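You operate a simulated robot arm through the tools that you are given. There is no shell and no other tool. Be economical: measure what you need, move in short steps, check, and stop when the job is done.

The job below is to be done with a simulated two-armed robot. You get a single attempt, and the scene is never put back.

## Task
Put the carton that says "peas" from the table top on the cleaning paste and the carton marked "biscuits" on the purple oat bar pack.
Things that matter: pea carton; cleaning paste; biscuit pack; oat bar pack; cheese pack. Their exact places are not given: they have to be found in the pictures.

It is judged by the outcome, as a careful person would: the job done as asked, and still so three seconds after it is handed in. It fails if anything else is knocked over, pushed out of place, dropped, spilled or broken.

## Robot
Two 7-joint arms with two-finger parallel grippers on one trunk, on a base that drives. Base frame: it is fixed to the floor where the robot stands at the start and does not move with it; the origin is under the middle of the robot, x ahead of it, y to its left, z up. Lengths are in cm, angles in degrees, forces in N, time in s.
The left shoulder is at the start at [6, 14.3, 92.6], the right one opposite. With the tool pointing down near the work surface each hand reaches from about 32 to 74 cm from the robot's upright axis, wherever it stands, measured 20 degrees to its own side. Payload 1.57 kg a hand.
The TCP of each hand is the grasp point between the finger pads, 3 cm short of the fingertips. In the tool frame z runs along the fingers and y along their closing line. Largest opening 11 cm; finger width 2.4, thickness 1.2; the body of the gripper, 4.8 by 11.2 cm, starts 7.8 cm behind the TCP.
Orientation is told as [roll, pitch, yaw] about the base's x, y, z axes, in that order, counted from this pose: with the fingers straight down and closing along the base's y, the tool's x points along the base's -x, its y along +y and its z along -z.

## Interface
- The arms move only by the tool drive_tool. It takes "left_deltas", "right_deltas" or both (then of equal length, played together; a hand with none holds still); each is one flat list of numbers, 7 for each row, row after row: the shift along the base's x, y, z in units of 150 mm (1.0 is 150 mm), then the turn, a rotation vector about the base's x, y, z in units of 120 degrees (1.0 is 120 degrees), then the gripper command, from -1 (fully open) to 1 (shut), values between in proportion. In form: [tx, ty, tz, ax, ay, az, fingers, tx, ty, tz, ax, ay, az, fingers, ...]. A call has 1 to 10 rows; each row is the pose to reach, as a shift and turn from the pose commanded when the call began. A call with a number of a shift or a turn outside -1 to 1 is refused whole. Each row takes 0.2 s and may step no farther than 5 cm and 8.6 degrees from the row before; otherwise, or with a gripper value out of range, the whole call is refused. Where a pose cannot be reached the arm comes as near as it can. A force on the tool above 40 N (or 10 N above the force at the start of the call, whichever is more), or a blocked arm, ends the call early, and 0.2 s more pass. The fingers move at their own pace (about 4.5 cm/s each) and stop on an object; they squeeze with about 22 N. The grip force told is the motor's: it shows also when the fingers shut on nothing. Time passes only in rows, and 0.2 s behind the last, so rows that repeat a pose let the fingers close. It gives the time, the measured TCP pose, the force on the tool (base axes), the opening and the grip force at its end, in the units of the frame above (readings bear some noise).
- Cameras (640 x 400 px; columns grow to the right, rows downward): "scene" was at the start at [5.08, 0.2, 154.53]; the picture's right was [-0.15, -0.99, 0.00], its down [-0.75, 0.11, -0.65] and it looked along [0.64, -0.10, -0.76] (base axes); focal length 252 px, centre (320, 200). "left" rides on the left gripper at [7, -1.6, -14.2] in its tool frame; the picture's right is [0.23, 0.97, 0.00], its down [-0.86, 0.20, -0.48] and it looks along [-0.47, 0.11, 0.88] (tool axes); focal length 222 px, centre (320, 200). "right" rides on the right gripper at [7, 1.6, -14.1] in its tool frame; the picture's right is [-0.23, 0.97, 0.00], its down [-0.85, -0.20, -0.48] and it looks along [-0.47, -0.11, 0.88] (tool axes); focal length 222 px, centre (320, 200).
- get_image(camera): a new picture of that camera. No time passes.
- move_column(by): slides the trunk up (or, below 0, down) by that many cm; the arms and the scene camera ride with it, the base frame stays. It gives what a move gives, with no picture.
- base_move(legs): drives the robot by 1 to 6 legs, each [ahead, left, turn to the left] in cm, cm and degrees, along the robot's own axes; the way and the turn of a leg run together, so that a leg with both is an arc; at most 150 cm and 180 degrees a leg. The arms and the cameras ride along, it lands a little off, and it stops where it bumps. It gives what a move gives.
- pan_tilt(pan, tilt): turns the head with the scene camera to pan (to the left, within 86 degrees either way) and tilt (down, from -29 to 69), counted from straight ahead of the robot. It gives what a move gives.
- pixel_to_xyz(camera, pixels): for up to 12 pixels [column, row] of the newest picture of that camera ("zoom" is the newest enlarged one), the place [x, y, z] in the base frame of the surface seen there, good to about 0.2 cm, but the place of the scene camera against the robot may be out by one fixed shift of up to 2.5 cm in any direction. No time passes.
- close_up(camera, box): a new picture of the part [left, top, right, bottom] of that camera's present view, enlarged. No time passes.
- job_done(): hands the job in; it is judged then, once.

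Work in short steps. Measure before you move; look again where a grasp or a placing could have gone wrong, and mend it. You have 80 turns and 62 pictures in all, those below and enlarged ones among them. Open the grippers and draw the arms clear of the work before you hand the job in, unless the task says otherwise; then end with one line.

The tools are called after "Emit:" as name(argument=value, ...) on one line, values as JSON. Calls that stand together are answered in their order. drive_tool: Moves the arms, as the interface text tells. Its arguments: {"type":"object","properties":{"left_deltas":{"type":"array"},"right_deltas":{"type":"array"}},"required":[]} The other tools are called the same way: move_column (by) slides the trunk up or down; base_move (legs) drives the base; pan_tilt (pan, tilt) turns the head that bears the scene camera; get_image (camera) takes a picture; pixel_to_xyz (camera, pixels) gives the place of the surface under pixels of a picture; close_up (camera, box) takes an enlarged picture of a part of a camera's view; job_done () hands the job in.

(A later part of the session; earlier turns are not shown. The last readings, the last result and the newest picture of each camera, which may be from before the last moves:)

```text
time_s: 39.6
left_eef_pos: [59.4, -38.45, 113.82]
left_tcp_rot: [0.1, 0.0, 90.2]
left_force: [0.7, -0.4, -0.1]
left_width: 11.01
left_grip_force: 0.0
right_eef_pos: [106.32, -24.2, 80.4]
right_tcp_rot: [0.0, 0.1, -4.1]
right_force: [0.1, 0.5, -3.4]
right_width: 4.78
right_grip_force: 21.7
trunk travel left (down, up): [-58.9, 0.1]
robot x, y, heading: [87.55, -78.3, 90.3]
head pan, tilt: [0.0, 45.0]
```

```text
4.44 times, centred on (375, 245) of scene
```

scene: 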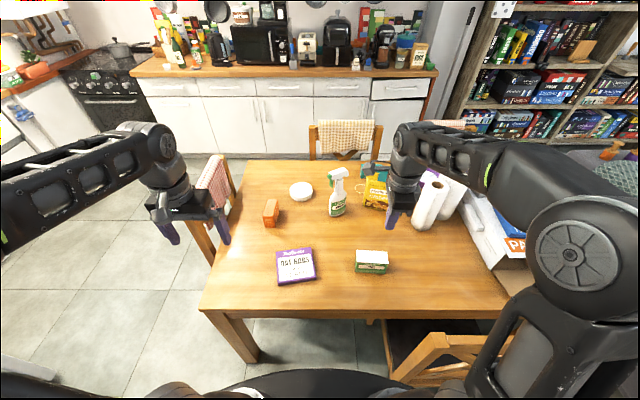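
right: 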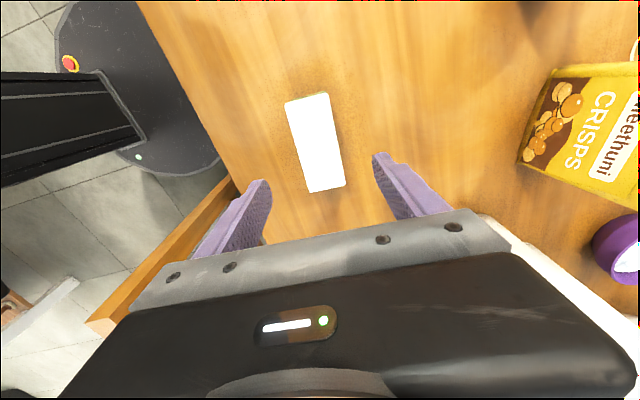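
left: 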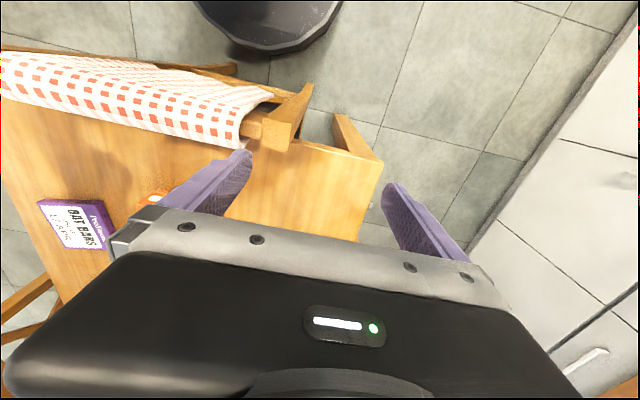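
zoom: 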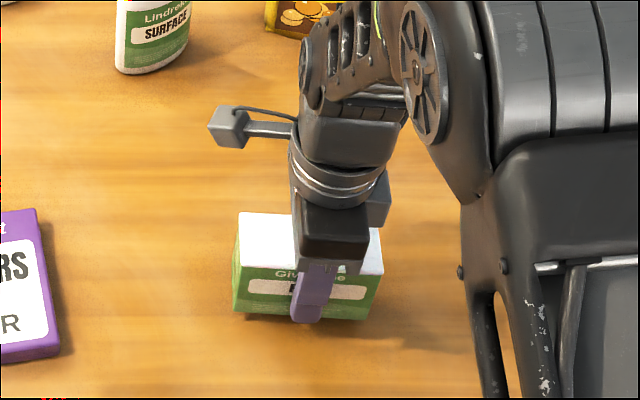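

Force -3.4 N shows the carton hanging. I keep lifting slowly and watch for slip.

Emit:
drive_tool(right_deltas=[0, 0, 0.02, 0, 0, 0, 1, 0, 0, 0.05, 0, 0, 0, 1, 0, 0, 0.08, 0, 0, 0, 1, 0, 0, 0.11, 0, 0, 0, 1, 0, 0, 0.14, 0, 0, 0, 1, 0, 0, 0.17, 0, 0, 0, 1, 0, 0, 0.2, 0, 0, 0, 1, 0, 0, 0.23, 0, 0, 0, 1, 0, 0, 0.25, 0, 0, 0, 1, 0, 0, 0.26, 0, 0, 0, 1])

Emit:
close_up(camera="scene", box=[310, 200, 440, 290])

```text
time_s: 41.8
left_eef_pos: [59.43, -38.45, 113.84]
left_tcp_rot: [0.0, 0.0, 90.2]
left_force: [0.7, -0.4, 0.7]
left_width: 11.0
left_grip_force: 0.2
right_eef_pos: [106.17, -24.16, 84.31]
right_tcp_rot: [0.0, 0.0, -4.1]
right_force: [0.6, -0.2, -2.9]
right_width: 4.8
right_grip_force: 21.7
trunk travel left (down, up): [-58.9, 0.1]
robot x, y, heading: [87.62, -78.58, 90.0]
head pan, tilt: [0.0, 45.0]
```

```text
4.44 times, centred on (375, 245) of scene
```

zoom: 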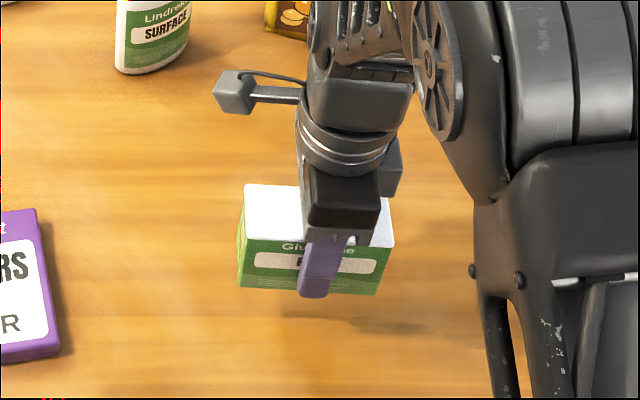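

The carton is off the table. I check for creep by measuring its top, and lift a bit more at steady slow pace.

Emit:
pixel_to_xyz(camera="zoom", pixels=[[270, 205], [270, 280], [260, 220]])

Emit:
drive_tool(right_deltas=[0, 0, 0.03, 0, 0, 0, 1, 0, 0, 0.08, 0, 0, 0, 1, 0, 0, 0.13, 0, 0, 0, 1, 0, 0, 0.18, 0, 0, 0, 1, 0, 0, 0.23, 0, 0, 0, 1, 0, 0, 0.28, 0, 0, 0, 1, 0, 0, 0.33, 0, 0, 0, 1, 0, 0, 0.38, 0, 0, 0, 1, 0, 0, 0.42, 0, 0, 0, 1, 0, 0, 0.44, 0, 0, 0, 1])

Emit:
close_up(camera="scene", box=[310, 180, 440, 270])

```text
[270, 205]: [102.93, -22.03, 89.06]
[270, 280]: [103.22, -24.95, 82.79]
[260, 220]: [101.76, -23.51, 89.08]
```

```text
time_s: 44.0
left_eef_pos: [59.41, -38.42, 113.78]
left_tcp_rot: [0.0, 0.0, 90.2]
left_force: [-0.4, -0.2, -0.3]
left_width: 11.0
left_grip_force: 0.1
right_eef_pos: [106.15, -24.26, 90.88]
right_tcp_rot: [0.0, 0.0, -4.1]
right_force: [-0.2, 0.3, -1.9]
right_width: 4.79
right_grip_force: 22.2
trunk travel left (down, up): [-58.9, 0.1]
robot x, y, heading: [87.45, -79.16, 90.2]
head pan, tilt: [0.0, 45.0]
```

```text
4.44 times, centred on (375, 225) of scene
```

zoom: 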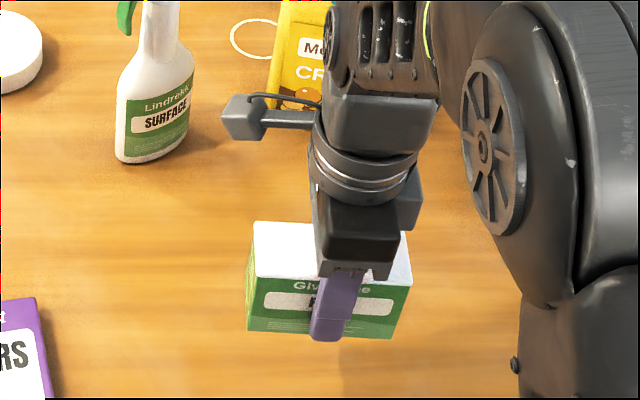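

No slip at this pace (top still 8.1+ above its start). I continue slowly upward to carry it above chair height.

Emit:
drive_tool(right_deltas=[0, 0, 0.03, 0, 0, 0, 1, 0, 0, 0.08, 0, 0, 0, 1, 0, 0, 0.14, 0, 0, 0, 1, 0, 0, 0.2, 0, 0, 0, 1, 0, 0, 0.26, 0, 0, 0, 1, 0, 0, 0.32, 0, 0, 0, 1, 0, 0, 0.38, 0, 0, 0, 1, 0, 0, 0.44, 0, 0, 0, 1, 0, 0, 0.49, 0, 0, 0, 1, 0, 0, 0.52, 0, 0, 0, 1])

Emit:
drive_tool(right_deltas=[0, -0.02, 0.03, 0, 0, 0, 1, 0, -0.05, 0.08, 0, 0, 0, 1, 0, -0.1, 0.14, 0, 0, 0, 1, 0, -0.15, 0.2, 0, 0, 0, 1, 0, -0.2, 0.26, 0, 0, 0, 1, 0, -0.25, 0.32, 0, 0, 0, 1, 0, -0.3, 0.38, 0, 0, 0, 1, 0, -0.35, 0.44, 0, 0, 0, 1, 0, -0.38, 0.49, 0, 0, 0, 1, 0, -0.4, 0.52, 0, 0, 0, 1])

Emit:
get_image(camera="right")

```text
time_s: 46.2
left_eef_pos: [59.4, -38.39, 113.99]
left_tcp_rot: [-0.1, 0.0, 90.3]
left_force: [0.6, 0.0, 0.3]
left_width: 11.01
left_grip_force: 0.0
right_eef_pos: [106.19, -24.11, 98.68]
right_tcp_rot: [0.0, -0.1, -4.2]
right_force: [-0.5, 0.2, -2.8]
right_width: 4.82
right_grip_force: 22.0
trunk travel left (down, up): [-58.9, 0.1]
robot x, y, heading: [87.55, -78.84, 90.1]
head pan, tilt: [0.0, 45.0]
```

```text
time_s: 48.4
left_eef_pos: [59.46, -38.43, 113.89]
left_tcp_rot: [0.1, 0.0, 90.2]
left_force: [0.1, 0.5, 0.5]
left_width: 11.01
left_grip_force: 0.2
right_eef_pos: [106.12, -30.2, 106.56]
right_tcp_rot: [0.0, -0.1, -4.0]
right_force: [-0.6, -0.2, -2.1]
right_width: 4.79
right_grip_force: 22.1
trunk travel left (down, up): [-58.9, 0.1]
robot x, y, heading: [87.32, -78.88, 90.1]
head pan, tilt: [0.0, 45.0]
```

```text
23 pictures are left
```

right: 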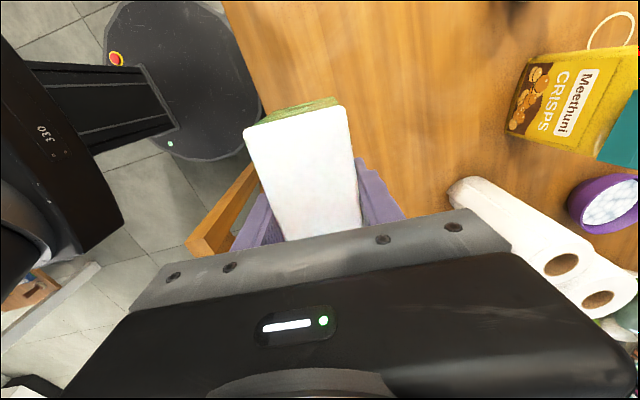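

The carton is held steady. Horizontal driving adds little load, so I turn back right by 90° first and check the grip.

Emit:
base_move(legs=[[0, 0, -30]])

Emit:
base_move(legs=[[0, 0, -60]])

```text
time_s: 50.2
left_eef_pos: [83.29, -29.8, 113.87]
left_tcp_rot: [0.0, 0.1, 60.2]
left_force: [-0.3, 0.6, 0.8]
left_width: 10.98
left_grip_force: 0.0
right_eef_pos: [127.87, -46.05, 106.42]
right_tcp_rot: [0.0, 0.0, -34.0]
right_force: [-0.2, 0.0, -2.7]
right_width: 4.77
right_grip_force: 21.8
trunk travel left (down, up): [-58.9, 0.1]
robot x, y, heading: [87.52, -79.0, 60.2]
head pan, tilt: [0.0, 45.0]
```

```text
time_s: 53.3
left_eef_pos: [127.41, -50.3, 113.94]
left_tcp_rot: [0.0, 0.1, 0.6]
left_force: [0.2, 0.2, 0.3]
left_width: 10.99
left_grip_force: 0.1
right_eef_pos: [136.03, -97.06, 106.47]
right_tcp_rot: [0.0, 0.0, -93.7]
right_force: [0.1, -0.5, -3.0]
right_width: 4.79
right_grip_force: 21.6
trunk travel left (down, up): [-58.9, 0.1]
robot x, y, heading: [87.28, -78.68, 0.5]
head pan, tilt: [0.0, 45.0]
```

The grip holds. I back away and strafe left to the front of the table, then turn left 45° so the right shoulder comes forward.

Emit:
base_move(legs=[[-84, 0, 0], [0, 100, 0]])

Emit:
base_move(legs=[[0, 0, 42]])

Emit:
pan_tilt(pan=-40, tilt=50)

Emit:
get_image(camera="scene")

```text
time_s: 62.5
left_eef_pos: [42.17, 47.85, 113.88]
left_tcp_rot: [-0.1, 0.0, 0.7]
left_force: [0.1, 0.3, -1.2]
left_width: 11.0
left_grip_force: 0.0
right_eef_pos: [50.76, 1.24, 106.49]
right_tcp_rot: [0.0, -0.1, -93.5]
right_force: [0.3, -0.6, -2.8]
right_width: 4.79
right_grip_force: 21.9
trunk travel left (down, up): [-58.9, 0.1]
robot x, y, heading: [2.27, 19.0, 1.1]
head pan, tilt: [0.0, 45.0]
```

```text
time_s: 64.8
left_eef_pos: [12.7, 67.08, 113.87]
left_tcp_rot: [0.0, 0.0, 42.9]
left_force: [0.0, 0.7, -0.1]
left_width: 10.99
left_grip_force: 0.1
right_eef_pos: [50.55, 38.42, 106.61]
right_tcp_rot: [0.0, -0.2, -51.5]
right_force: [0.3, 0.2, -3.5]
right_width: 4.8
right_grip_force: 21.9
trunk travel left (down, up): [-58.9, 0.1]
robot x, y, heading: [2.36, 19.05, 42.8]
head pan, tilt: [0.0, 45.0]
```

```text
time_s: 65.9
left_eef_pos: [12.67, 67.22, 113.91]
left_tcp_rot: [-0.1, 0.0, 42.9]
left_force: [-1.2, 0.2, 0.2]
left_width: 11.01
left_grip_force: 0.0
right_eef_pos: [50.54, 38.43, 106.49]
right_tcp_rot: [0.0, 0.0, -51.4]
right_force: [-0.4, -0.9, -3.1]
right_width: 4.76
right_grip_force: 21.3
trunk travel left (down, up): [-58.9, 0.1]
robot x, y, heading: [2.35, 19.31, 42.5]
head pan, tilt: [-40.0, 50.0]
```

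```text
22 pictures are left
```

scene: 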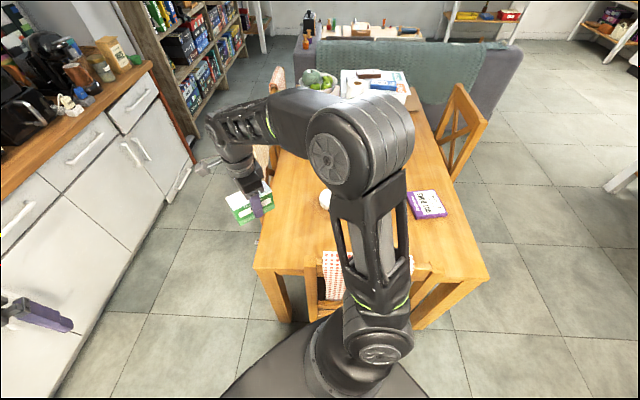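

The right hand holds the carton at (50.5, 38.4). I move it slowly toward the paste and look with the right wrist camera.

Emit:
drive_tool(right_deltas=[0.03, -0.02, 0, 0, 0, 0, 1, 0.1, -0.07, 0, 0, 0, 0, 1, 0.2, -0.15, 0, 0, 0, 0, 1, 0.32, -0.23, 0, 0, 0, 0, 1, 0.45, -0.32, 0, 0, 0, 0, 1, 0.58, -0.42, 0, 0, 0, 0, 1, 0.7, -0.5, 0, 0, 0, 0, 1, 0.8, -0.57, 0, 0, 0, 0, 1, 0.87, -0.62, 0, 0, 0, 0, 1, 0.9, -0.64, 0, 0, 0, 0, 1])

Emit:
get_image(camera="right")

```text
time_s: 68.1
left_eef_pos: [12.78, 67.11, 113.85]
left_tcp_rot: [0.0, 0.0, 42.9]
left_force: [-0.6, -0.3, 0.2]
left_width: 11.0
left_grip_force: 0.0
right_eef_pos: [64.08, 28.77, 106.47]
right_tcp_rot: [0.0, 0.0, -51.3]
right_force: [0.8, 0.6, -4.1]
right_width: 4.8
right_grip_force: 22.0
trunk travel left (down, up): [-58.9, 0.1]
robot x, y, heading: [2.21, 19.53, 42.9]
head pan, tilt: [-40.0, 50.0]
```

```text
21 pictures are left
```

right: 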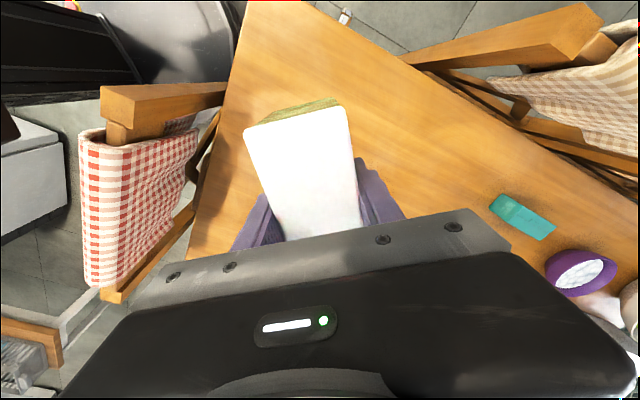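

The paste is hidden from the wrist camera. I use the scene camera, measuring the held carton and paste in the same picture to cancel its shift.

Emit:
get_image(camera="scene")

```text
20 pictures are left
```

scene: 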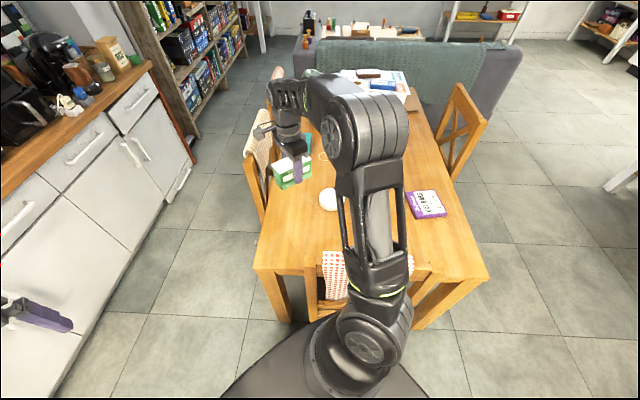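

The paste's left part shows at (328,199). I zoom to measure its rim and the carton.

Emit:
close_up(camera="scene", box=[260, 140, 360, 215])

```text
5.33 times, centred on (310, 178) of scene
```

zoom: 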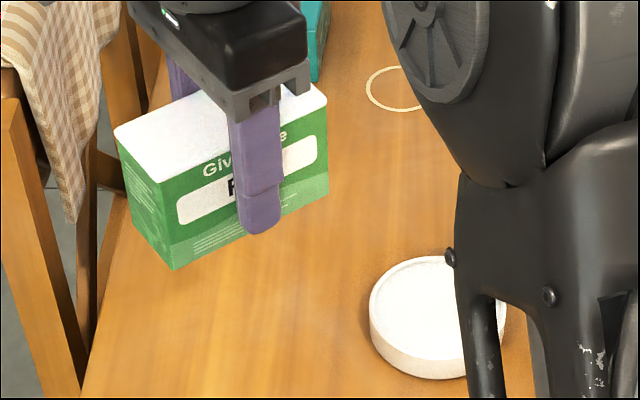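

Emit:
pixel_to_xyz(camera="zoom", pixels=[[374, 312], [425, 259], [435, 352], [500, 305], [420, 310], [440, 376], [160, 182], [324, 112], [118, 132], [185, 100], [176, 264], [326, 190]])

```text
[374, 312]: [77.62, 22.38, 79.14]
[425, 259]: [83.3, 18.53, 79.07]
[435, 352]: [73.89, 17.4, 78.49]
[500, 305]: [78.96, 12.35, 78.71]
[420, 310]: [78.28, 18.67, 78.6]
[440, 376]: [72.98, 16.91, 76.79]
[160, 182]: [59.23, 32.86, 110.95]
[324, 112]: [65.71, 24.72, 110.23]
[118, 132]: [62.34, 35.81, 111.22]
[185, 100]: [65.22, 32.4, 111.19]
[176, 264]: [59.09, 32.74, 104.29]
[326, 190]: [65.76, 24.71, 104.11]
```

The paste centre (shift-corrected) is ≈(78.1, 16.4), rim z≈78.0. I move the carton above it.

Emit:
drive_tool(right_deltas=[0.03, -0.026, 0, 0, 0, 0, 1, 0.1, -0.088, 0, 0, 0, 0, 1, 0.2, -0.176, 0, 0, 0, 0, 1, 0.32, -0.282, 0, 0, 0, 0, 1, 0.45, -0.397, 0, 0, 0, 0, 1, 0.58, -0.512, 0, 0, 0, 0, 1, 0.7, -0.618, 0, 0, 0, 0, 1, 0.81, -0.715, 0, 0, 0, 0, 1, 0.9, -0.794, 0, 0, 0, 0, 1, 0.935, -0.825, 0, 0, 0, 0, 1])

Emit:
drive_tool(right_deltas=[0, 0, -0.03, 0, 0, 0, 1, 0, 0, -0.08, 0, 0, 0, 1, 0, 0, -0.15, 0, 0, 0, 1, 0, 0, -0.23, 0, 0, 0, 1, 0, 0, -0.31, 0, 0, 0, 1, 0, 0, -0.39, 0, 0, 0, 1, 0, 0, -0.47, 0, 0, 0, 1, 0, 0, -0.55, 0, 0, 0, 1, 0, 0, -0.6, 0, 0, 0, 1, 0, 0, -0.63, 0, 0, 0, 1])

Emit:
drive_tool(right_deltas=[0, 0, -0.03, 0, 0, 0, 1, 0, 0, -0.08, 0, 0, 0, 1, 0, 0, -0.15, 0, 0, 0, 1, 0, 0, -0.23, 0, 0, 0, 1, 0, 0, -0.31, 0, 0, 0, 1, 0, 0, -0.39, 0, 0, 0, 1, 0, 0, -0.47, 0, 0, 0, 1, 0, 0, -0.55, 0, 0, 0, 1, 0, 0, -0.6, 0, 0, 0, 1, 0, 0, -0.63, 0, 0, 0, 1])

Emit:
close_up(camera="scene", box=[280, 130, 380, 215])

```text
time_s: 70.3
left_eef_pos: [12.69, 67.12, 113.89]
left_tcp_rot: [0.0, 0.1, 43.0]
left_force: [0.0, 0.1, 0.2]
left_width: 11.0
left_grip_force: 0.0
right_eef_pos: [78.11, 16.53, 106.5]
right_tcp_rot: [0.0, -0.1, -51.4]
right_force: [-0.4, -0.2, -3.5]
right_width: 4.78
right_grip_force: 21.9
trunk travel left (down, up): [-58.9, 0.1]
robot x, y, heading: [2.28, 18.92, 43.1]
head pan, tilt: [-40.0, 50.0]
```

```text
time_s: 72.5
left_eef_pos: [12.75, 67.11, 113.87]
left_tcp_rot: [-0.1, 0.0, 42.9]
left_force: [-0.1, -0.6, 0.6]
left_width: 10.97
left_grip_force: 0.1
right_eef_pos: [78.03, 16.46, 97.01]
right_tcp_rot: [0.0, 0.0, -51.4]
right_force: [0.5, 0.1, -3.2]
right_width: 4.78
right_grip_force: 22.3
trunk travel left (down, up): [-58.9, 0.1]
robot x, y, heading: [2.44, 19.5, 43.1]
head pan, tilt: [-40.0, 50.0]
```

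```text
time_s: 74.7
left_eef_pos: [12.67, 67.15, 113.8]
left_tcp_rot: [-0.1, 0.0, 42.9]
left_force: [0.5, -0.1, 0.8]
left_width: 10.99
left_grip_force: 0.0
right_eef_pos: [78.01, 16.41, 87.49]
right_tcp_rot: [0.0, -0.1, -51.4]
right_force: [0.1, -0.2, -2.6]
right_width: 4.77
right_grip_force: 21.4
trunk travel left (down, up): [-58.9, 0.1]
robot x, y, heading: [2.12, 18.95, 43.1]
head pan, tilt: [-40.0, 50.0]
```

```text
4.71 times, centred on (330, 172) of scene
```

zoom: 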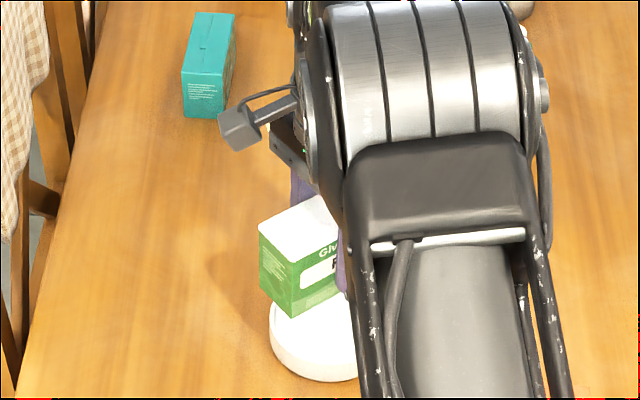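

The carton hovers above the paste. I check the relative position in this picture before lowering.

Emit:
pixel_to_xyz(camera="zoom", pixels=[[260, 236], [292, 262], [292, 314], [272, 330], [300, 370], [330, 350], [262, 280], [325, 365]])

```text
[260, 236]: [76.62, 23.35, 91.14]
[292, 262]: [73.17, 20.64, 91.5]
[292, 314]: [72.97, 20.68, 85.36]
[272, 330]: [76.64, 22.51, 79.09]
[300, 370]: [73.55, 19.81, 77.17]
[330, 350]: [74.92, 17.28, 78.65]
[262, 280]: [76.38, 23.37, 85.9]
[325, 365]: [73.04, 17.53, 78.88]
```

Carton centre coincides with the paste centre within 0.3 cm. I lower slowly to contact.

Emit:
drive_tool(right_deltas=[0, 0, -0.03, 0, 0, 0, 1, 0, 0, -0.08, 0, 0, 0, 1, 0, 0, -0.13, 0, 0, 0, 1, 0, 0, -0.18, 0, 0, 0, 1, 0, 0, -0.23, 0, 0, 0, 1, 0, 0, -0.28, 0, 0, 0, 1, 0, 0, -0.31, 0, 0, 0, 1, 0, 0, -0.335, 0, 0, 0, 1, 0, 0, -0.35, 0, 0, 0, 1])

Emit:
drive_tool(right_deltas=[0, 0, -0.01, 0, 0, 0, 1, 0, 0, -0.02, 0, 0, 0, 1])

```text
time_s: 76.7
left_eef_pos: [12.77, 67.38, 113.82]
left_tcp_rot: [0.0, 0.0, 42.8]
left_force: [0.5, 0.3, -0.2]
left_width: 10.98
left_grip_force: 0.1
right_eef_pos: [78.03, 16.42, 82.32]
right_tcp_rot: [-0.1, -0.1, -51.4]
right_force: [0.3, 0.3, -2.9]
right_width: 4.76
right_grip_force: 21.7
trunk travel left (down, up): [-58.9, 0.1]
robot x, y, heading: [2.41, 19.31, 43.2]
head pan, tilt: [-40.0, 50.0]
```

```text
time_s: 77.3
left_eef_pos: [12.76, 67.18, 113.86]
left_tcp_rot: [0.0, 0.0, 42.9]
left_force: [0.6, -1.3, -0.2]
left_width: 11.01
left_grip_force: 0.1
right_eef_pos: [77.97, 16.47, 82.14]
right_tcp_rot: [-0.1, -0.1, -51.3]
right_force: [-0.3, 0.4, -2.9]
right_width: 4.83
right_grip_force: 21.8
trunk travel left (down, up): [-58.9, 0.1]
robot x, y, heading: [2.52, 19.55, 42.8]
head pan, tilt: [-40.0, 50.0]
```

Still hanging (-2.9 N); I lower in 1.5 mm steps.

Emit:
drive_tool(right_deltas=[0, 0, -0.01, 0, 0, 0, 1, 0, 0, -0.02, 0, 0, 0, 1])

Emit:
drive_tool(right_deltas=[0, 0, -0.01, 0, 0, 0, 1, 0, 0, -0.02, 0, 0, 0, 1])

```text
time_s: 77.9
left_eef_pos: [12.79, 67.26, 113.85]
left_tcp_rot: [0.0, 0.0, 42.9]
left_force: [0.5, 0.6, 0.9]
left_width: 11.0
left_grip_force: 0.0
right_eef_pos: [78.08, 16.49, 81.74]
right_tcp_rot: [0.0, -0.1, -51.3]
right_force: [-0.4, -0.1, -3.0]
right_width: 4.78
right_grip_force: 22.3
trunk travel left (down, up): [-58.9, 0.1]
robot x, y, heading: [1.77, 19.52, 42.7]
head pan, tilt: [-40.0, 50.0]
```

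```text
time_s: 78.5
left_eef_pos: [12.7, 67.15, 113.88]
left_tcp_rot: [-0.1, -0.1, 42.8]
left_force: [-0.7, 0.5, -0.5]
left_width: 11.0
left_grip_force: 0.1
right_eef_pos: [78.0, 16.43, 81.63]
right_tcp_rot: [0.1, -0.1, -51.4]
right_force: [-0.7, -0.1, 10.5]
right_width: 4.81
right_grip_force: 21.9
trunk travel left (down, up): [-58.9, 0.1]
robot x, y, heading: [2.21, 19.27, 42.9]
head pan, tilt: [-40.0, 50.0]
```

Contact (+10.5 N). I open the fingers and rise straight up.

Emit:
drive_tool(right_deltas=[0, 0, 0.005, 0, 0, 0, 0, 0, 0, 0.005, 0, 0, 0, -0.4, 0, 0, 0.005, 0, 0, 0, -0.6, 0, 0, 0.005, 0, 0, 0, -0.6, 0, 0, 0.005, 0, 0, 0, -0.6])

Emit:
drive_tool(right_deltas=[0, 0, 0.05, 0, 0, 0, -0.6, 0, 0, 0.2, 0, 0, 0, -0.6, 0, 0, 0.4, 0, 0, 0, -0.6, 0, 0, 0.7, 0, 0, 0, -0.6, 0, 0, 1, 0, 0, 0, -0.6])

Emit:
drive_tool(right_deltas=[0, 0.1, 0.25, 0, 0, 0, -1, -0.1, 0.3, 0.5, 0, 0, 0, -1, -0.25, 0.5, 0.7, 0, 0, 0, -1, -0.4, 0.7, 0.9, 0, 0, 0, -1])

Emit:
close_up(camera="scene", box=[270, 120, 390, 225])

```text
time_s: 79.7
left_eef_pos: [12.87, 67.29, 113.83]
left_tcp_rot: [0.0, 0.0, 43.0]
left_force: [-1.1, 0.0, 0.4]
left_width: 10.98
left_grip_force: 0.1
right_eef_pos: [77.98, 16.36, 81.55]
right_tcp_rot: [0.0, 0.0, -51.5]
right_force: [-0.6, 0.4, -0.6]
right_width: 8.8
right_grip_force: 0.0
trunk travel left (down, up): [-58.9, 0.1]
robot x, y, heading: [2.14, 19.02, 42.9]
head pan, tilt: [-40.0, 50.0]
```

```text
time_s: 80.9
left_eef_pos: [12.67, 67.26, 113.88]
left_tcp_rot: [0.1, -0.1, 42.9]
left_force: [0.3, -0.2, 0.0]
left_width: 11.0
left_grip_force: 0.1
right_eef_pos: [78.05, 16.4, 96.69]
right_tcp_rot: [0.0, 0.0, -51.5]
right_force: [-0.4, 0.2, -0.1]
right_width: 8.81
right_grip_force: 0.0
trunk travel left (down, up): [-58.9, 0.1]
robot x, y, heading: [2.06, 19.49, 43.2]
head pan, tilt: [-40.0, 50.0]
```

```text
refused: row 2 steps farther than a row can; nothing moved
```

```text
3.81 times, centred on (330, 172) of scene
```

zoom: 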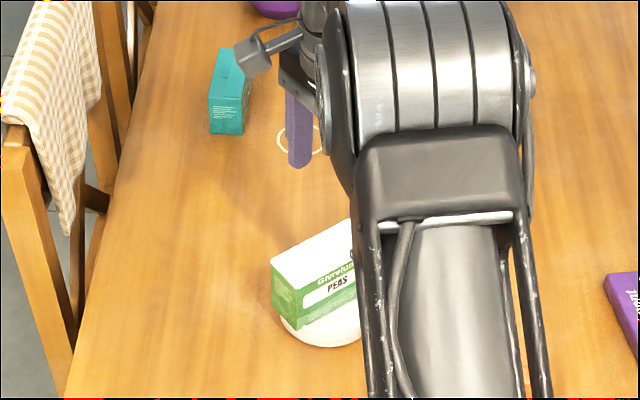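

PEAS sits on the paste tin. I raise and retract the right hand, and turn the left hand +80° meanwhile, for gripping the teal carton across its narrow side.

Emit:
drive_tool(right_deltas=[0, 0, 0.25, 0, 0, 0, -1, 0, 0, 0.5, 0, 0, 0, -1, 0, 0, 0.75, 0, 0, 0, -1, 0, 0, 0.9, 0, 0, 0, -1, -0.13, 0.12, 0.9, 0, 0, 0, -1, -0.26, 0.24, 0.9, 0, 0, 0, -1, -0.39, 0.36, 0.9, 0, 0, 0, -1, -0.52, 0.48, 0.9, 0, 0, 0, -1, -0.65, 0.6, 0.9, 0, 0, 0, -1, -0.78, 0.72, 0.9, 0, 0, 0, -1], left_deltas=[0, 0, 0, 0, 0, 0.06667, -1, 0, 0, 0, 0, 0, 0.13333, -1, 0, 0, 0, 0, 0, 0.2, -1, 0, 0, 0, 0, 0, 0.26667, -1, 0, 0, 0, 0, 0, 0.33333, -1, 0, 0, 0, 0, 0, 0.4, -1, 0, 0, 0, 0, 0, 0.46667, -1, 0, 0, 0, 0, 0, 0.53333, -1, 0, 0, 0, 0, 0, 0.6, -1, 0, 0, 0, 0, 0, 0.66667, -1])

Emit:
pan_tilt(pan=0, tilt=45)

Emit:
get_image(camera="scene")

```text
time_s: 83.1
left_eef_pos: [12.74, 67.2, 113.93]
left_tcp_rot: [-0.1, 0.0, 123.1]
left_force: [-0.3, 0.0, 0.1]
left_width: 11.01
left_grip_force: 0.0
right_eef_pos: [66.27, 27.22, 110.05]
right_tcp_rot: [0.0, -0.1, -51.4]
right_force: [0.2, -0.3, 0.0]
right_width: 11.01
right_grip_force: 0.2
right hand out of reach, approached as far as the arm can: row 3, 4, 5
trunk travel left (down, up): [-58.9, 0.1]
robot x, y, heading: [2.59, 19.2, 43.0]
head pan, tilt: [-40.0, 50.0]
```

```text
time_s: 84.2
left_eef_pos: [12.83, 67.09, 113.91]
left_tcp_rot: [0.0, 0.1, 122.7]
left_force: [-0.6, -0.3, 0.6]
left_width: 11.01
left_grip_force: 0.0
right_eef_pos: [66.33, 27.22, 110.02]
right_tcp_rot: [0.0, -0.1, -51.3]
right_force: [-0.5, 0.6, -0.3]
right_width: 10.98
right_grip_force: 0.1
trunk travel left (down, up): [-58.9, 0.1]
robot x, y, heading: [2.27, 19.31, 42.8]
head pan, tilt: [0.0, 45.0]
```

```text
16 pictures are left
```

scene: 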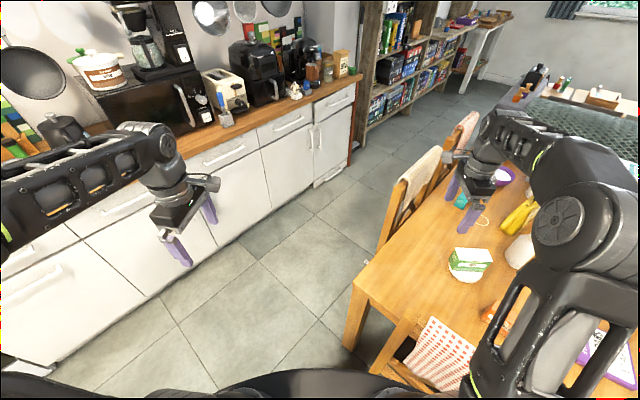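

The corridor between the chairs (y≈54) and counter (y≈146) is wide enough. I retract the right hand, turn right to heading ≈-45, and drive to the left side.

Emit:
drive_tool(right_deltas=[-0.25, 0.03, 0.05, 0, 0, 0, -1, -0.5, 0.06, 0.1, 0, 0, 0, -1, -0.75, 0.09, 0.15, 0, 0, 0, -1, -0.98, 0.1, 0.2, 0, 0, 0, -1], left_deltas=[0, 0, 0, 0, 0, 0.05, -1, 0, 0, 0, 0, 0, 0.083, -1, 0, 0, 0, 0, 0, 0.083, -1, 0, 0, 0, 0, 0, 0.083, -1])

Emit:
base_move(legs=[[0, 0, -88], [-49.5, 51, 0], [0, 0, -45]])

Emit:
get_image(camera="scene")

```text
time_s: 85.2
left_eef_pos: [12.73, 67.2, 113.89]
left_tcp_rot: [-0.1, -0.1, 132.8]
left_force: [0.4, 0.1, 0.0]
left_width: 10.99
left_grip_force: 0.0
right_eef_pos: [51.52, 28.67, 113.16]
right_tcp_rot: [0.0, -0.1, -51.5]
right_force: [-0.7, 0.6, -1.1]
right_width: 11.01
right_grip_force: 0.2
trunk travel left (down, up): [-58.9, 0.1]
robot x, y, heading: [2.39, 19.07, 43.0]
head pan, tilt: [0.0, 45.0]
```

```text
time_s: 94.8
left_eef_pos: [31.21, 51.16, 113.85]
left_tcp_rot: [-0.1, -0.1, 0.7]
left_force: [0.4, -0.2, 0.5]
left_width: 11.02
left_grip_force: 0.1
right_eef_pos: [-23.37, 48.14, 113.13]
right_tcp_rot: [-0.1, -0.1, 176.6]
right_force: [0.3, -0.2, -0.3]
right_width: 11.0
right_grip_force: 0.0
trunk travel left (down, up): [-58.9, 0.1]
robot x, y, heading: [2.61, 91.02, -89.4]
head pan, tilt: [0.0, 45.0]
```

```text
15 pictures are left
```

scene: 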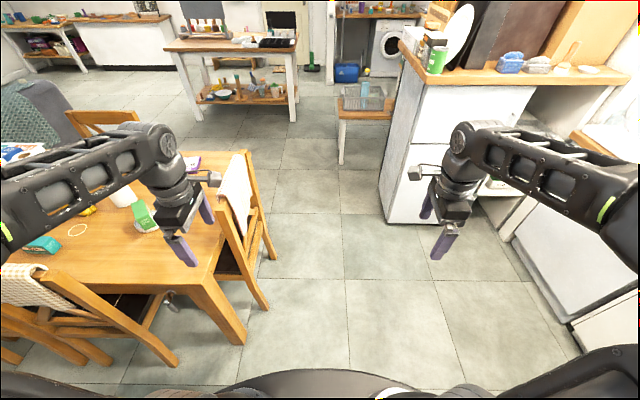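

All clear. I strafe left (toward +x) along the chairs.

Emit:
base_move(legs=[[0, 97, -0.6]])

Emit:
get_image(camera="scene")

Emit:
get_image(camera="left")

```text
time_s: 99.9
left_eef_pos: [127.13, 51.91, 113.84]
left_tcp_rot: [0.0, 0.0, 0.4]
left_force: [0.3, -0.4, -0.2]
left_width: 11.03
left_grip_force: 0.1
right_eef_pos: [72.51, 49.25, 113.09]
right_tcp_rot: [0.0, 0.0, 176.2]
right_force: [0.5, 0.2, 1.1]
right_width: 11.01
right_grip_force: 0.0
trunk travel left (down, up): [-58.9, 0.1]
robot x, y, heading: [98.82, 92.09, -89.7]
head pan, tilt: [0.0, 45.0]
```

```text
14 pictures are left
```

scene: 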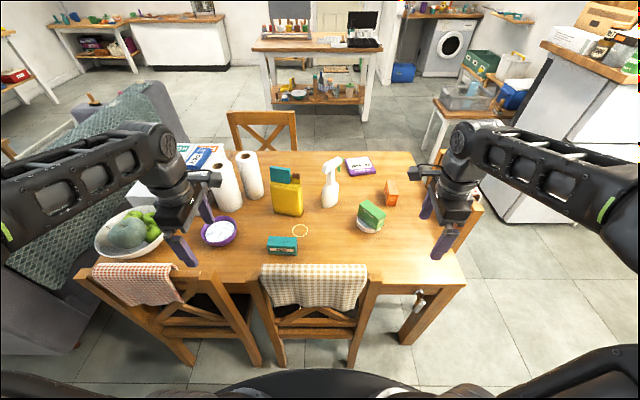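

```text
13 pictures are left
```

left: 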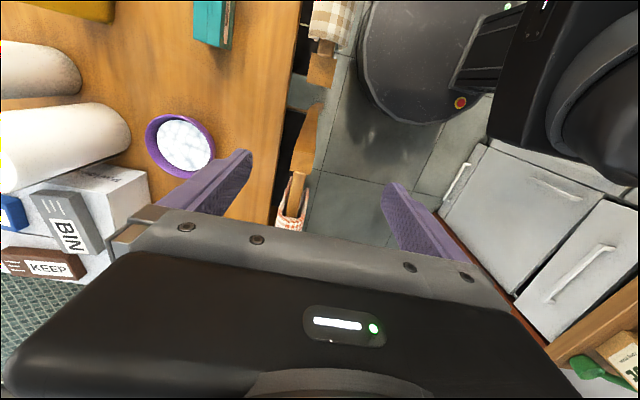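

The teal carton is at (282,245) in the scene view. I zoom to read its label and measure it.

Emit:
close_up(camera="scene", box=[250, 220, 320, 265])

Emit:
pixel_to_xyz(camera="zoom", pixels=[[170, 170], [420, 175], [165, 245], [425, 250], [295, 200], [180, 290], [410, 300]])

Emit:
pixel_to_xyz(camera="left", pixels=[[196, 5], [222, 5], [218, 40], [196, 36], [210, 20], [250, 100]])

```text
8.89 times, centred on (285, 242) of scene
```

zoom: 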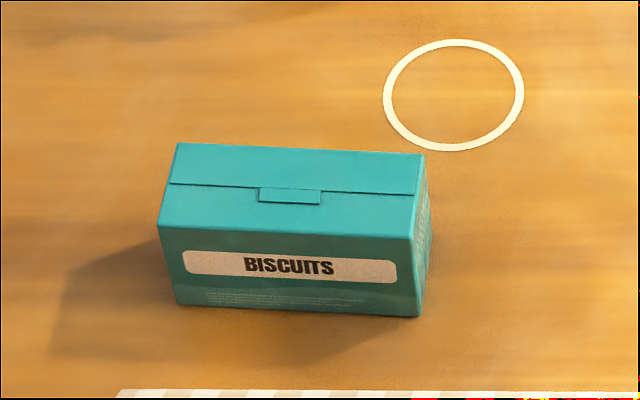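

```text
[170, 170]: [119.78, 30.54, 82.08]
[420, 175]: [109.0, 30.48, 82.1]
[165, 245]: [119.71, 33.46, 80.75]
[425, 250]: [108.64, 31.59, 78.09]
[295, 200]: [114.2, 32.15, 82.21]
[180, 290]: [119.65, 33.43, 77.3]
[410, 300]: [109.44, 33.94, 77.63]
```

```text
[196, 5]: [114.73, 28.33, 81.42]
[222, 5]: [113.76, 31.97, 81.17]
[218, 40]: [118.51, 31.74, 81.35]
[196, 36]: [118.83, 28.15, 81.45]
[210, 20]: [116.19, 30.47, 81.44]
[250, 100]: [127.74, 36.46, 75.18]
```

It's the BISCUITS carton. I move the left hand over it and look closer with the wrist camera.

Emit:
drive_tool(left_deltas=[-0.17, -0.19, -0.05, 0, 0, 0, -1, -0.34, -0.38, -0.1, 0, 0, 0, -1, -0.52, -0.57, -0.2, 0, 0, 0, -1, -0.69, -0.76, -0.3, 0, 0, 0, -1, -0.87, -0.95, -0.4, 0, 0, 0, -1])

Emit:
drive_tool(left_deltas=[0, -0.17, -0.1, 0, 0, 0, -1, 0, -0.34, -0.3, 0, 0, 0, -1, 0, -0.51, -0.55, 0, 0, 0, -1, 0, -0.51, -0.8, 0, 0, 0, -1])

Emit:
close_up(camera="left", box=[200, 40, 440, 200])

```text
time_s: 101.1
left_eef_pos: [113.96, 37.58, 107.84]
left_tcp_rot: [0.0, -0.1, 0.6]
left_force: [-0.6, -0.3, 0.3]
left_width: 11.0
left_grip_force: 0.0
right_eef_pos: [72.38, 49.08, 113.13]
right_tcp_rot: [-0.1, 0.0, 176.1]
right_force: [-1.0, -0.7, -0.4]
right_width: 11.0
right_grip_force: 0.1
trunk travel left (down, up): [-58.9, 0.1]
robot x, y, heading: [98.88, 92.3, -89.5]
head pan, tilt: [0.0, 45.0]
```

```text
time_s: 102.1
left_eef_pos: [114.02, 30.09, 95.88]
left_tcp_rot: [-0.1, -0.1, 0.4]
left_force: [0.5, 0.2, 0.4]
left_width: 10.98
left_grip_force: 0.1
right_eef_pos: [72.5, 49.26, 113.13]
right_tcp_rot: [-0.1, 0.0, 176.0]
right_force: [-0.2, 0.5, -0.1]
right_width: 10.99
right_grip_force: 0.1
trunk travel left (down, up): [-58.9, 0.1]
robot x, y, heading: [98.59, 91.67, -89.5]
head pan, tilt: [0.0, 45.0]
```

```text
2.50 times, centred on (320, 120) of left
```

zoom: 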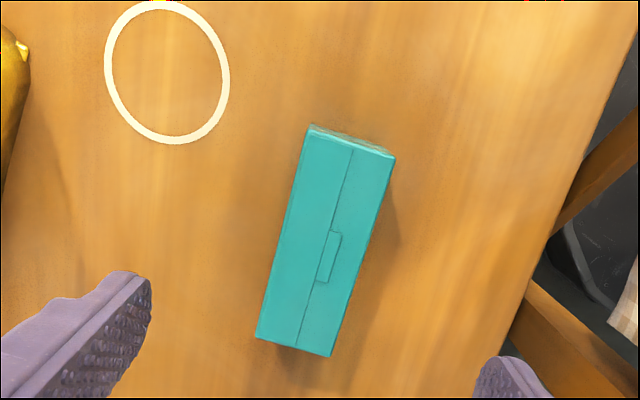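

Emit:
pixel_to_xyz(camera="zoom", pixels=[[312, 135], [390, 162], [330, 350], [262, 335], [348, 150], [297, 345]])

```text
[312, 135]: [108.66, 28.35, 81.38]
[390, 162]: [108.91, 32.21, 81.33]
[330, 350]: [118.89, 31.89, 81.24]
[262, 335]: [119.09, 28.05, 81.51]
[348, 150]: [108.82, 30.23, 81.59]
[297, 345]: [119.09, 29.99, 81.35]
```

Centre (113.9, 30.1), nearly aligned. I descend and grip.

Emit:
drive_tool(left_deltas=[0, 0, -0.25, 0, 0, -0.015, -1, 0, 0, -0.5, 0, 0, -0.015, -1, 0, 0, -0.75, 0, 0, -0.015, -1, 0, 0, -1, 0, 0, -0.015, -1])

Emit:
drive_tool(left_deltas=[0, 0, -0.07, 0, 0, 0, -1, 0, 0, -0.14, 0, 0, 0, -1, 0, 0, -0.14, 0, 0, 0, 1, 0, 0, -0.14, 0, 0, 0, 1, 0, 0, -0.14, 0, 0, 0, 1, 0, 0, -0.14, 0, 0, 0, 1, 0, 0, -0.14, 0, 0, 0, 1, 0, 0, -0.14, 0, 0, 0, 1])

Emit:
drive_tool(left_deltas=[0, 0, 0.01, 0, 0, 0, 1, 0, 0, 0.03, 0, 0, 0, 1, 0, 0, 0.06, 0, 0, 0, 1, 0, 0, 0.1, 0, 0, 0, 1, 0, 0, 0.14, 0, 0, 0, 1, 0, 0, 0.18, 0, 0, 0, 1, 0, 0, 0.22, 0, 0, 0, 1, 0, 0, 0.26, 0, 0, 0, 1, 0, 0, 0.28, 0, 0, 0, 1, 0, 0, 0.29, 0, 0, 0, 1])

```text
time_s: 103.1
left_eef_pos: [113.86, 29.93, 80.79]
left_tcp_rot: [-0.1, 0.1, -1.4]
left_force: [0.8, 0.4, 0.2]
left_width: 11.01
left_grip_force: 0.2
right_eef_pos: [72.43, 49.21, 113.22]
right_tcp_rot: [-0.1, 0.0, 176.1]
right_force: [0.1, -0.4, 0.0]
right_width: 11.0
right_grip_force: 0.1
trunk travel left (down, up): [-58.9, 0.1]
robot x, y, heading: [98.73, 92.17, -89.8]
head pan, tilt: [0.0, 45.0]
```

```text
time_s: 104.9
left_eef_pos: [113.99, 30.03, 78.78]
left_tcp_rot: [0.0, 0.0, -1.4]
left_force: [-0.1, 0.5, 0.0]
left_width: 4.54
left_grip_force: 21.7
right_eef_pos: [72.5, 49.27, 113.11]
right_tcp_rot: [0.0, 0.0, 176.2]
right_force: [-0.1, 0.3, 0.2]
right_width: 11.01
right_grip_force: 0.0
trunk travel left (down, up): [-58.9, 0.1]
robot x, y, heading: [98.78, 91.91, -89.7]
head pan, tilt: [0.0, 45.0]
```

```text
time_s: 107.1
left_eef_pos: [114.19, 30.0, 83.08]
left_tcp_rot: [0.0, -0.2, -1.4]
left_force: [0.2, 0.8, -1.1]
left_width: 4.51
left_grip_force: 22.2
right_eef_pos: [72.5, 49.38, 113.09]
right_tcp_rot: [0.0, 0.0, 176.1]
right_force: [-0.3, 0.3, 0.5]
right_width: 11.0
right_grip_force: 0.0
trunk travel left (down, up): [-58.9, 0.1]
robot x, y, heading: [98.97, 92.17, -89.9]
head pan, tilt: [0.0, 45.0]
```

Gripped at 4.5 cm and lifted. I raise it further, smoothly, to above chair height and retract.

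Emit:
drive_tool(left_deltas=[0, 0, 0.03, 0, 0, 0, 1, 0, 0, 0.1, 0, 0, 0, 1, 0, 0, 0.2, 0, 0, 0, 1, 0, 0, 0.32, 0, 0, 0, 1, 0, 0, 0.44, 0, 0, 0, 1, 0, 0, 0.56, 0, 0, 0, 1, 0, 0, 0.68, 0, 0, 0, 1, 0, 0, 0.78, 0, 0, 0, 1, 0, 0, 0.84, 0, 0, 0, 1, 0, 0, 0.87, 0, 0, 0, 1])

Emit:
drive_tool(left_deltas=[0.02, 0.03, 0.03, 0, 0, 0, 1, 0.06, 0.1, 0.1, 0, 0, 0, 1, 0.1, 0.2, 0.2, 0, 0, 0, 1, 0.15, 0.32, 0.32, 0, 0, 0, 1, 0.2, 0.44, 0.44, 0, 0, 0, 1, 0.25, 0.56, 0.56, 0, 0, 0, 1, 0.3, 0.68, 0.68, 0, 0, 0, 1, 0.35, 0.78, 0.78, 0, 0, 0, 1, 0.38, 0.84, 0.84, 0, 0, 0, 1, 0.4, 0.87, 0.87, 0, 0, 0, 1])

```text
time_s: 109.3
left_eef_pos: [114.12, 29.92, 96.13]
left_tcp_rot: [0.0, -0.1, -1.5]
left_force: [0.1, -0.2, -1.4]
left_width: 4.47
left_grip_force: 22.2
right_eef_pos: [72.4, 49.28, 113.16]
right_tcp_rot: [0.0, 0.1, 176.1]
right_force: [0.4, -0.2, 0.1]
right_width: 11.01
right_grip_force: 0.1
trunk travel left (down, up): [-58.9, 0.1]
robot x, y, heading: [98.88, 92.04, -89.5]
head pan, tilt: [0.0, 45.0]
```

```text
time_s: 111.5
left_eef_pos: [120.06, 43.12, 109.23]
left_tcp_rot: [0.0, 0.0, -1.5]
left_force: [-0.1, -0.2, -1.9]
left_width: 4.48
left_grip_force: 21.6
right_eef_pos: [72.41, 49.3, 113.17]
right_tcp_rot: [0.0, -0.1, 176.1]
right_force: [0.6, 0.1, -0.1]
right_width: 10.97
right_grip_force: 0.0
trunk travel left (down, up): [-58.9, 0.1]
robot x, y, heading: [98.89, 92.09, -89.6]
head pan, tilt: [0.0, 45.0]
```

I drive back to the front of the table in the reverse way, to about (2, -30) at heading -45.

Emit:
base_move(legs=[[0, -97, 0], [0, 0, 45]])

Emit:
base_move(legs=[[85.6, -85.6, 0]])

Emit:
pan_tilt(pan=40, tilt=50)

Emit:
get_image(camera="scene")

```text
time_s: 118.6
left_eef_pos: [51.69, 71.7, 109.18]
left_tcp_rot: [0.0, 0.0, 43.7]
left_force: [-0.5, 1.0, -1.5]
left_width: 4.47
left_grip_force: 21.9
right_eef_pos: [13.71, 42.24, 113.1]
right_tcp_rot: [0.1, -0.2, -138.7]
right_force: [0.5, -0.5, 0.4]
right_width: 10.99
right_grip_force: 0.0
trunk travel left (down, up): [-58.9, 0.1]
robot x, y, heading: [2.26, 91.21, -44.2]
head pan, tilt: [0.0, 45.0]
```

```text
time_s: 124.7
left_eef_pos: [52.98, -50.33, 109.29]
left_tcp_rot: [-0.1, -0.1, 43.5]
left_force: [-0.3, -0.7, -2.3]
left_width: 4.54
left_grip_force: 22.1
right_eef_pos: [15.07, -79.48, 113.03]
right_tcp_rot: [-0.1, 0.0, -138.7]
right_force: [-0.3, -0.5, 0.3]
right_width: 10.99
right_grip_force: 0.1
trunk travel left (down, up): [-58.9, 0.1]
robot x, y, heading: [3.4, -30.29, -44.4]
head pan, tilt: [0.0, 45.0]
```

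```text
time_s: 125.8
left_eef_pos: [52.99, -50.12, 109.31]
left_tcp_rot: [0.0, 0.0, 43.6]
left_force: [-0.5, 0.3, -1.3]
left_width: 4.49
left_grip_force: 22.4
right_eef_pos: [15.22, -79.42, 113.09]
right_tcp_rot: [0.0, 0.0, -138.8]
right_force: [0.1, 0.1, -0.6]
right_width: 10.99
right_grip_force: 0.1
trunk travel left (down, up): [-58.9, 0.1]
robot x, y, heading: [3.52, -30.68, -44.6]
head pan, tilt: [40.0, 50.0]
```

```text
10 pictures are left
```

scene: 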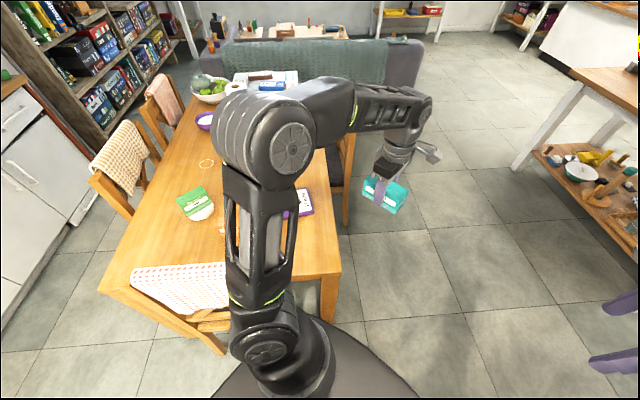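

The oat bar pack centre (right camera earlier) is ≈(78.2, -24.1), top z≈77.35. I move the biscuits above it in two smooth halves.

Emit:
drive_tool(left_deltas=[0.025, 0.025, 0, 0, 0, 0, 1, 0.09, 0.09, 0, 0, 0, 0, 1, 0.18, 0.185, 0, 0, 0, 0, 1, 0.28, 0.29, 0, 0, 0, 0, 1, 0.39, 0.4, 0, 0, 0, 0, 1, 0.5, 0.515, 0, 0, 0, 0, 1, 0.61, 0.63, 0, 0, 0, 0, 1, 0.71, 0.735, 0, 0, 0, 0, 1, 0.79, 0.82, 0, 0, 0, 0, 1, 0.84, 0.87, 0, 0, 0, 0, 1])

Emit:
drive_tool(left_deltas=[0.025, 0.025, -0.02, 0, 0, 0, 1, 0.09, 0.09, -0.06, 0, 0, 0, 1, 0.18, 0.185, -0.12, 0, 0, 0, 1, 0.28, 0.29, -0.2, 0, 0, 0, 1, 0.39, 0.4, -0.28, 0, 0, 0, 1, 0.5, 0.515, -0.36, 0, 0, 0, 1, 0.61, 0.63, -0.44, 0, 0, 0, 1, 0.71, 0.735, -0.52, 0, 0, 0, 1, 0.79, 0.82, -0.57, 0, 0, 0, 1, 0.84, 0.87, -0.6, 0, 0, 0, 1])

Emit:
close_up(camera="scene", box=[240, 130, 360, 230])

```text
time_s: 128.0
left_eef_pos: [65.72, -37.07, 109.2]
left_tcp_rot: [0.0, 0.0, 43.7]
left_force: [-0.3, -0.4, -1.5]
left_width: 4.45
left_grip_force: 21.5
right_eef_pos: [15.16, -79.52, 113.12]
right_tcp_rot: [0.0, -0.1, -138.8]
right_force: [-0.5, -0.5, -0.2]
right_width: 10.99
right_grip_force: 0.2
trunk travel left (down, up): [-58.9, 0.1]
robot x, y, heading: [3.31, -30.51, -44.7]
head pan, tilt: [40.0, 50.0]
```

```text
time_s: 130.2
left_eef_pos: [78.34, -23.98, 100.32]
left_tcp_rot: [-0.1, 0.0, 43.6]
left_force: [0.1, 0.2, -2.4]
left_width: 4.49
left_grip_force: 22.2
right_eef_pos: [15.12, -79.42, 113.06]
right_tcp_rot: [0.0, -0.1, -138.8]
right_force: [-0.9, 0.1, -0.4]
right_width: 11.0
right_grip_force: 0.0
trunk travel left (down, up): [-58.9, 0.1]
robot x, y, heading: [3.05, -30.72, -44.6]
head pan, tilt: [40.0, 50.0]
```

```text
4.00 times, centred on (300, 180) of scene
```

zoom: 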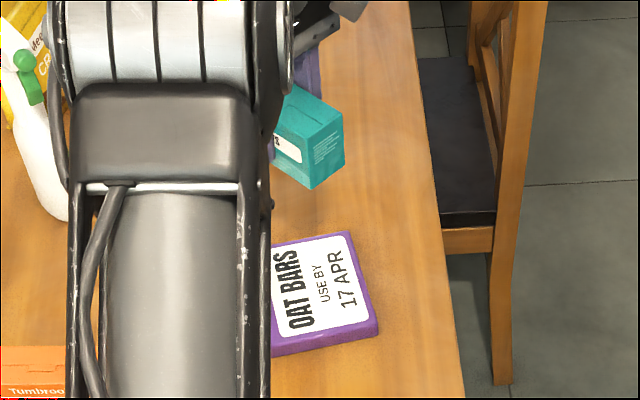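

Oat pack and carton are both visible. I measure both to compare their positions.

Emit:
pixel_to_xyz(camera="zoom", pixels=[[348, 233], [377, 322], [275, 245], [274, 345], [320, 290], [342, 112], [310, 135], [343, 160], [310, 186]])

```text
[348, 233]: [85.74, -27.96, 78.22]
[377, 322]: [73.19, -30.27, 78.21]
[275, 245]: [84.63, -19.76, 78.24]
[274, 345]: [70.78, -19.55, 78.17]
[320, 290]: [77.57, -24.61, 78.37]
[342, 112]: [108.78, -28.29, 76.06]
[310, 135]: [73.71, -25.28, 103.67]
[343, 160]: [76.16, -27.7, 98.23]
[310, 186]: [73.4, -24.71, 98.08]
```

Relative to the pack the carton is within ~0.8 cm; I shift y by -0.5, x by -0.2 while descending slowly.

Emit:
drive_tool(left_deltas=[0, -0.003, -0.03, 0, 0, 0, 1, 0, -0.006, -0.08, 0, 0, 0, 1, -0.01, -0.01, -0.15, 0, 0, 0, 1, -0.01, -0.015, -0.23, 0, 0, 0, 1, -0.015, -0.02, -0.31, 0, 0, 0, 1, -0.015, -0.025, -0.39, 0, 0, 0, 1, -0.015, -0.03, -0.47, 0, 0, 0, 1, -0.015, -0.033, -0.55, 0, 0, 0, 1, -0.015, -0.033, -0.61, 0, 0, 0, 1, -0.015, -0.033, -0.64, 0, 0, 0, 1])

Emit:
drive_tool(left_deltas=[0, 0, -0.03, 0, 0, 0, 1, 0, 0, -0.08, 0, 0, 0, 1, 0, 0, -0.14, 0, 0, 0, 1, 0, 0, -0.21, 0, 0, 0, 1, 0, 0, -0.28, 0, 0, 0, 1, 0, 0, -0.35, 0, 0, 0, 1, 0, 0, -0.42, 0, 0, 0, 1, 0, 0, -0.49, 0, 0, 0, 1, 0, 0, -0.54, 0, 0, 0, 1, 0, 0, -0.57, 0, 0, 0, 1])

Emit:
close_up(camera="scene", box=[240, 130, 360, 230])

```text
time_s: 132.4
left_eef_pos: [78.21, -24.6, 90.66]
left_tcp_rot: [0.0, 0.0, 43.7]
left_force: [-0.3, -0.6, -2.0]
left_width: 4.5
left_grip_force: 22.0
right_eef_pos: [15.09, -79.46, 113.14]
right_tcp_rot: [0.0, -0.1, -138.8]
right_force: [0.1, -0.1, 0.5]
right_width: 11.0
right_grip_force: 0.0
trunk travel left (down, up): [-58.9, 0.1]
robot x, y, heading: [3.42, -30.42, -44.4]
head pan, tilt: [40.0, 50.0]
```

```text
time_s: 134.6
left_eef_pos: [78.09, -24.58, 82.02]
left_tcp_rot: [-0.1, 0.0, 43.6]
left_force: [0.4, -0.8, -1.7]
left_width: 4.47
left_grip_force: 21.8
right_eef_pos: [15.04, -79.36, 113.07]
right_tcp_rot: [0.0, -0.1, -138.8]
right_force: [1.1, -0.5, 0.3]
right_width: 10.99
right_grip_force: 0.1
trunk travel left (down, up): [-58.9, 0.1]
robot x, y, heading: [3.82, -30.18, -44.4]
head pan, tilt: [40.0, 50.0]
```

```text
4.00 times, centred on (300, 180) of scene
```

zoom: 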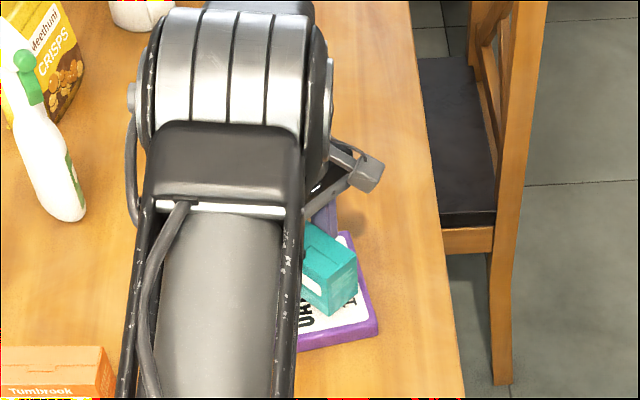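

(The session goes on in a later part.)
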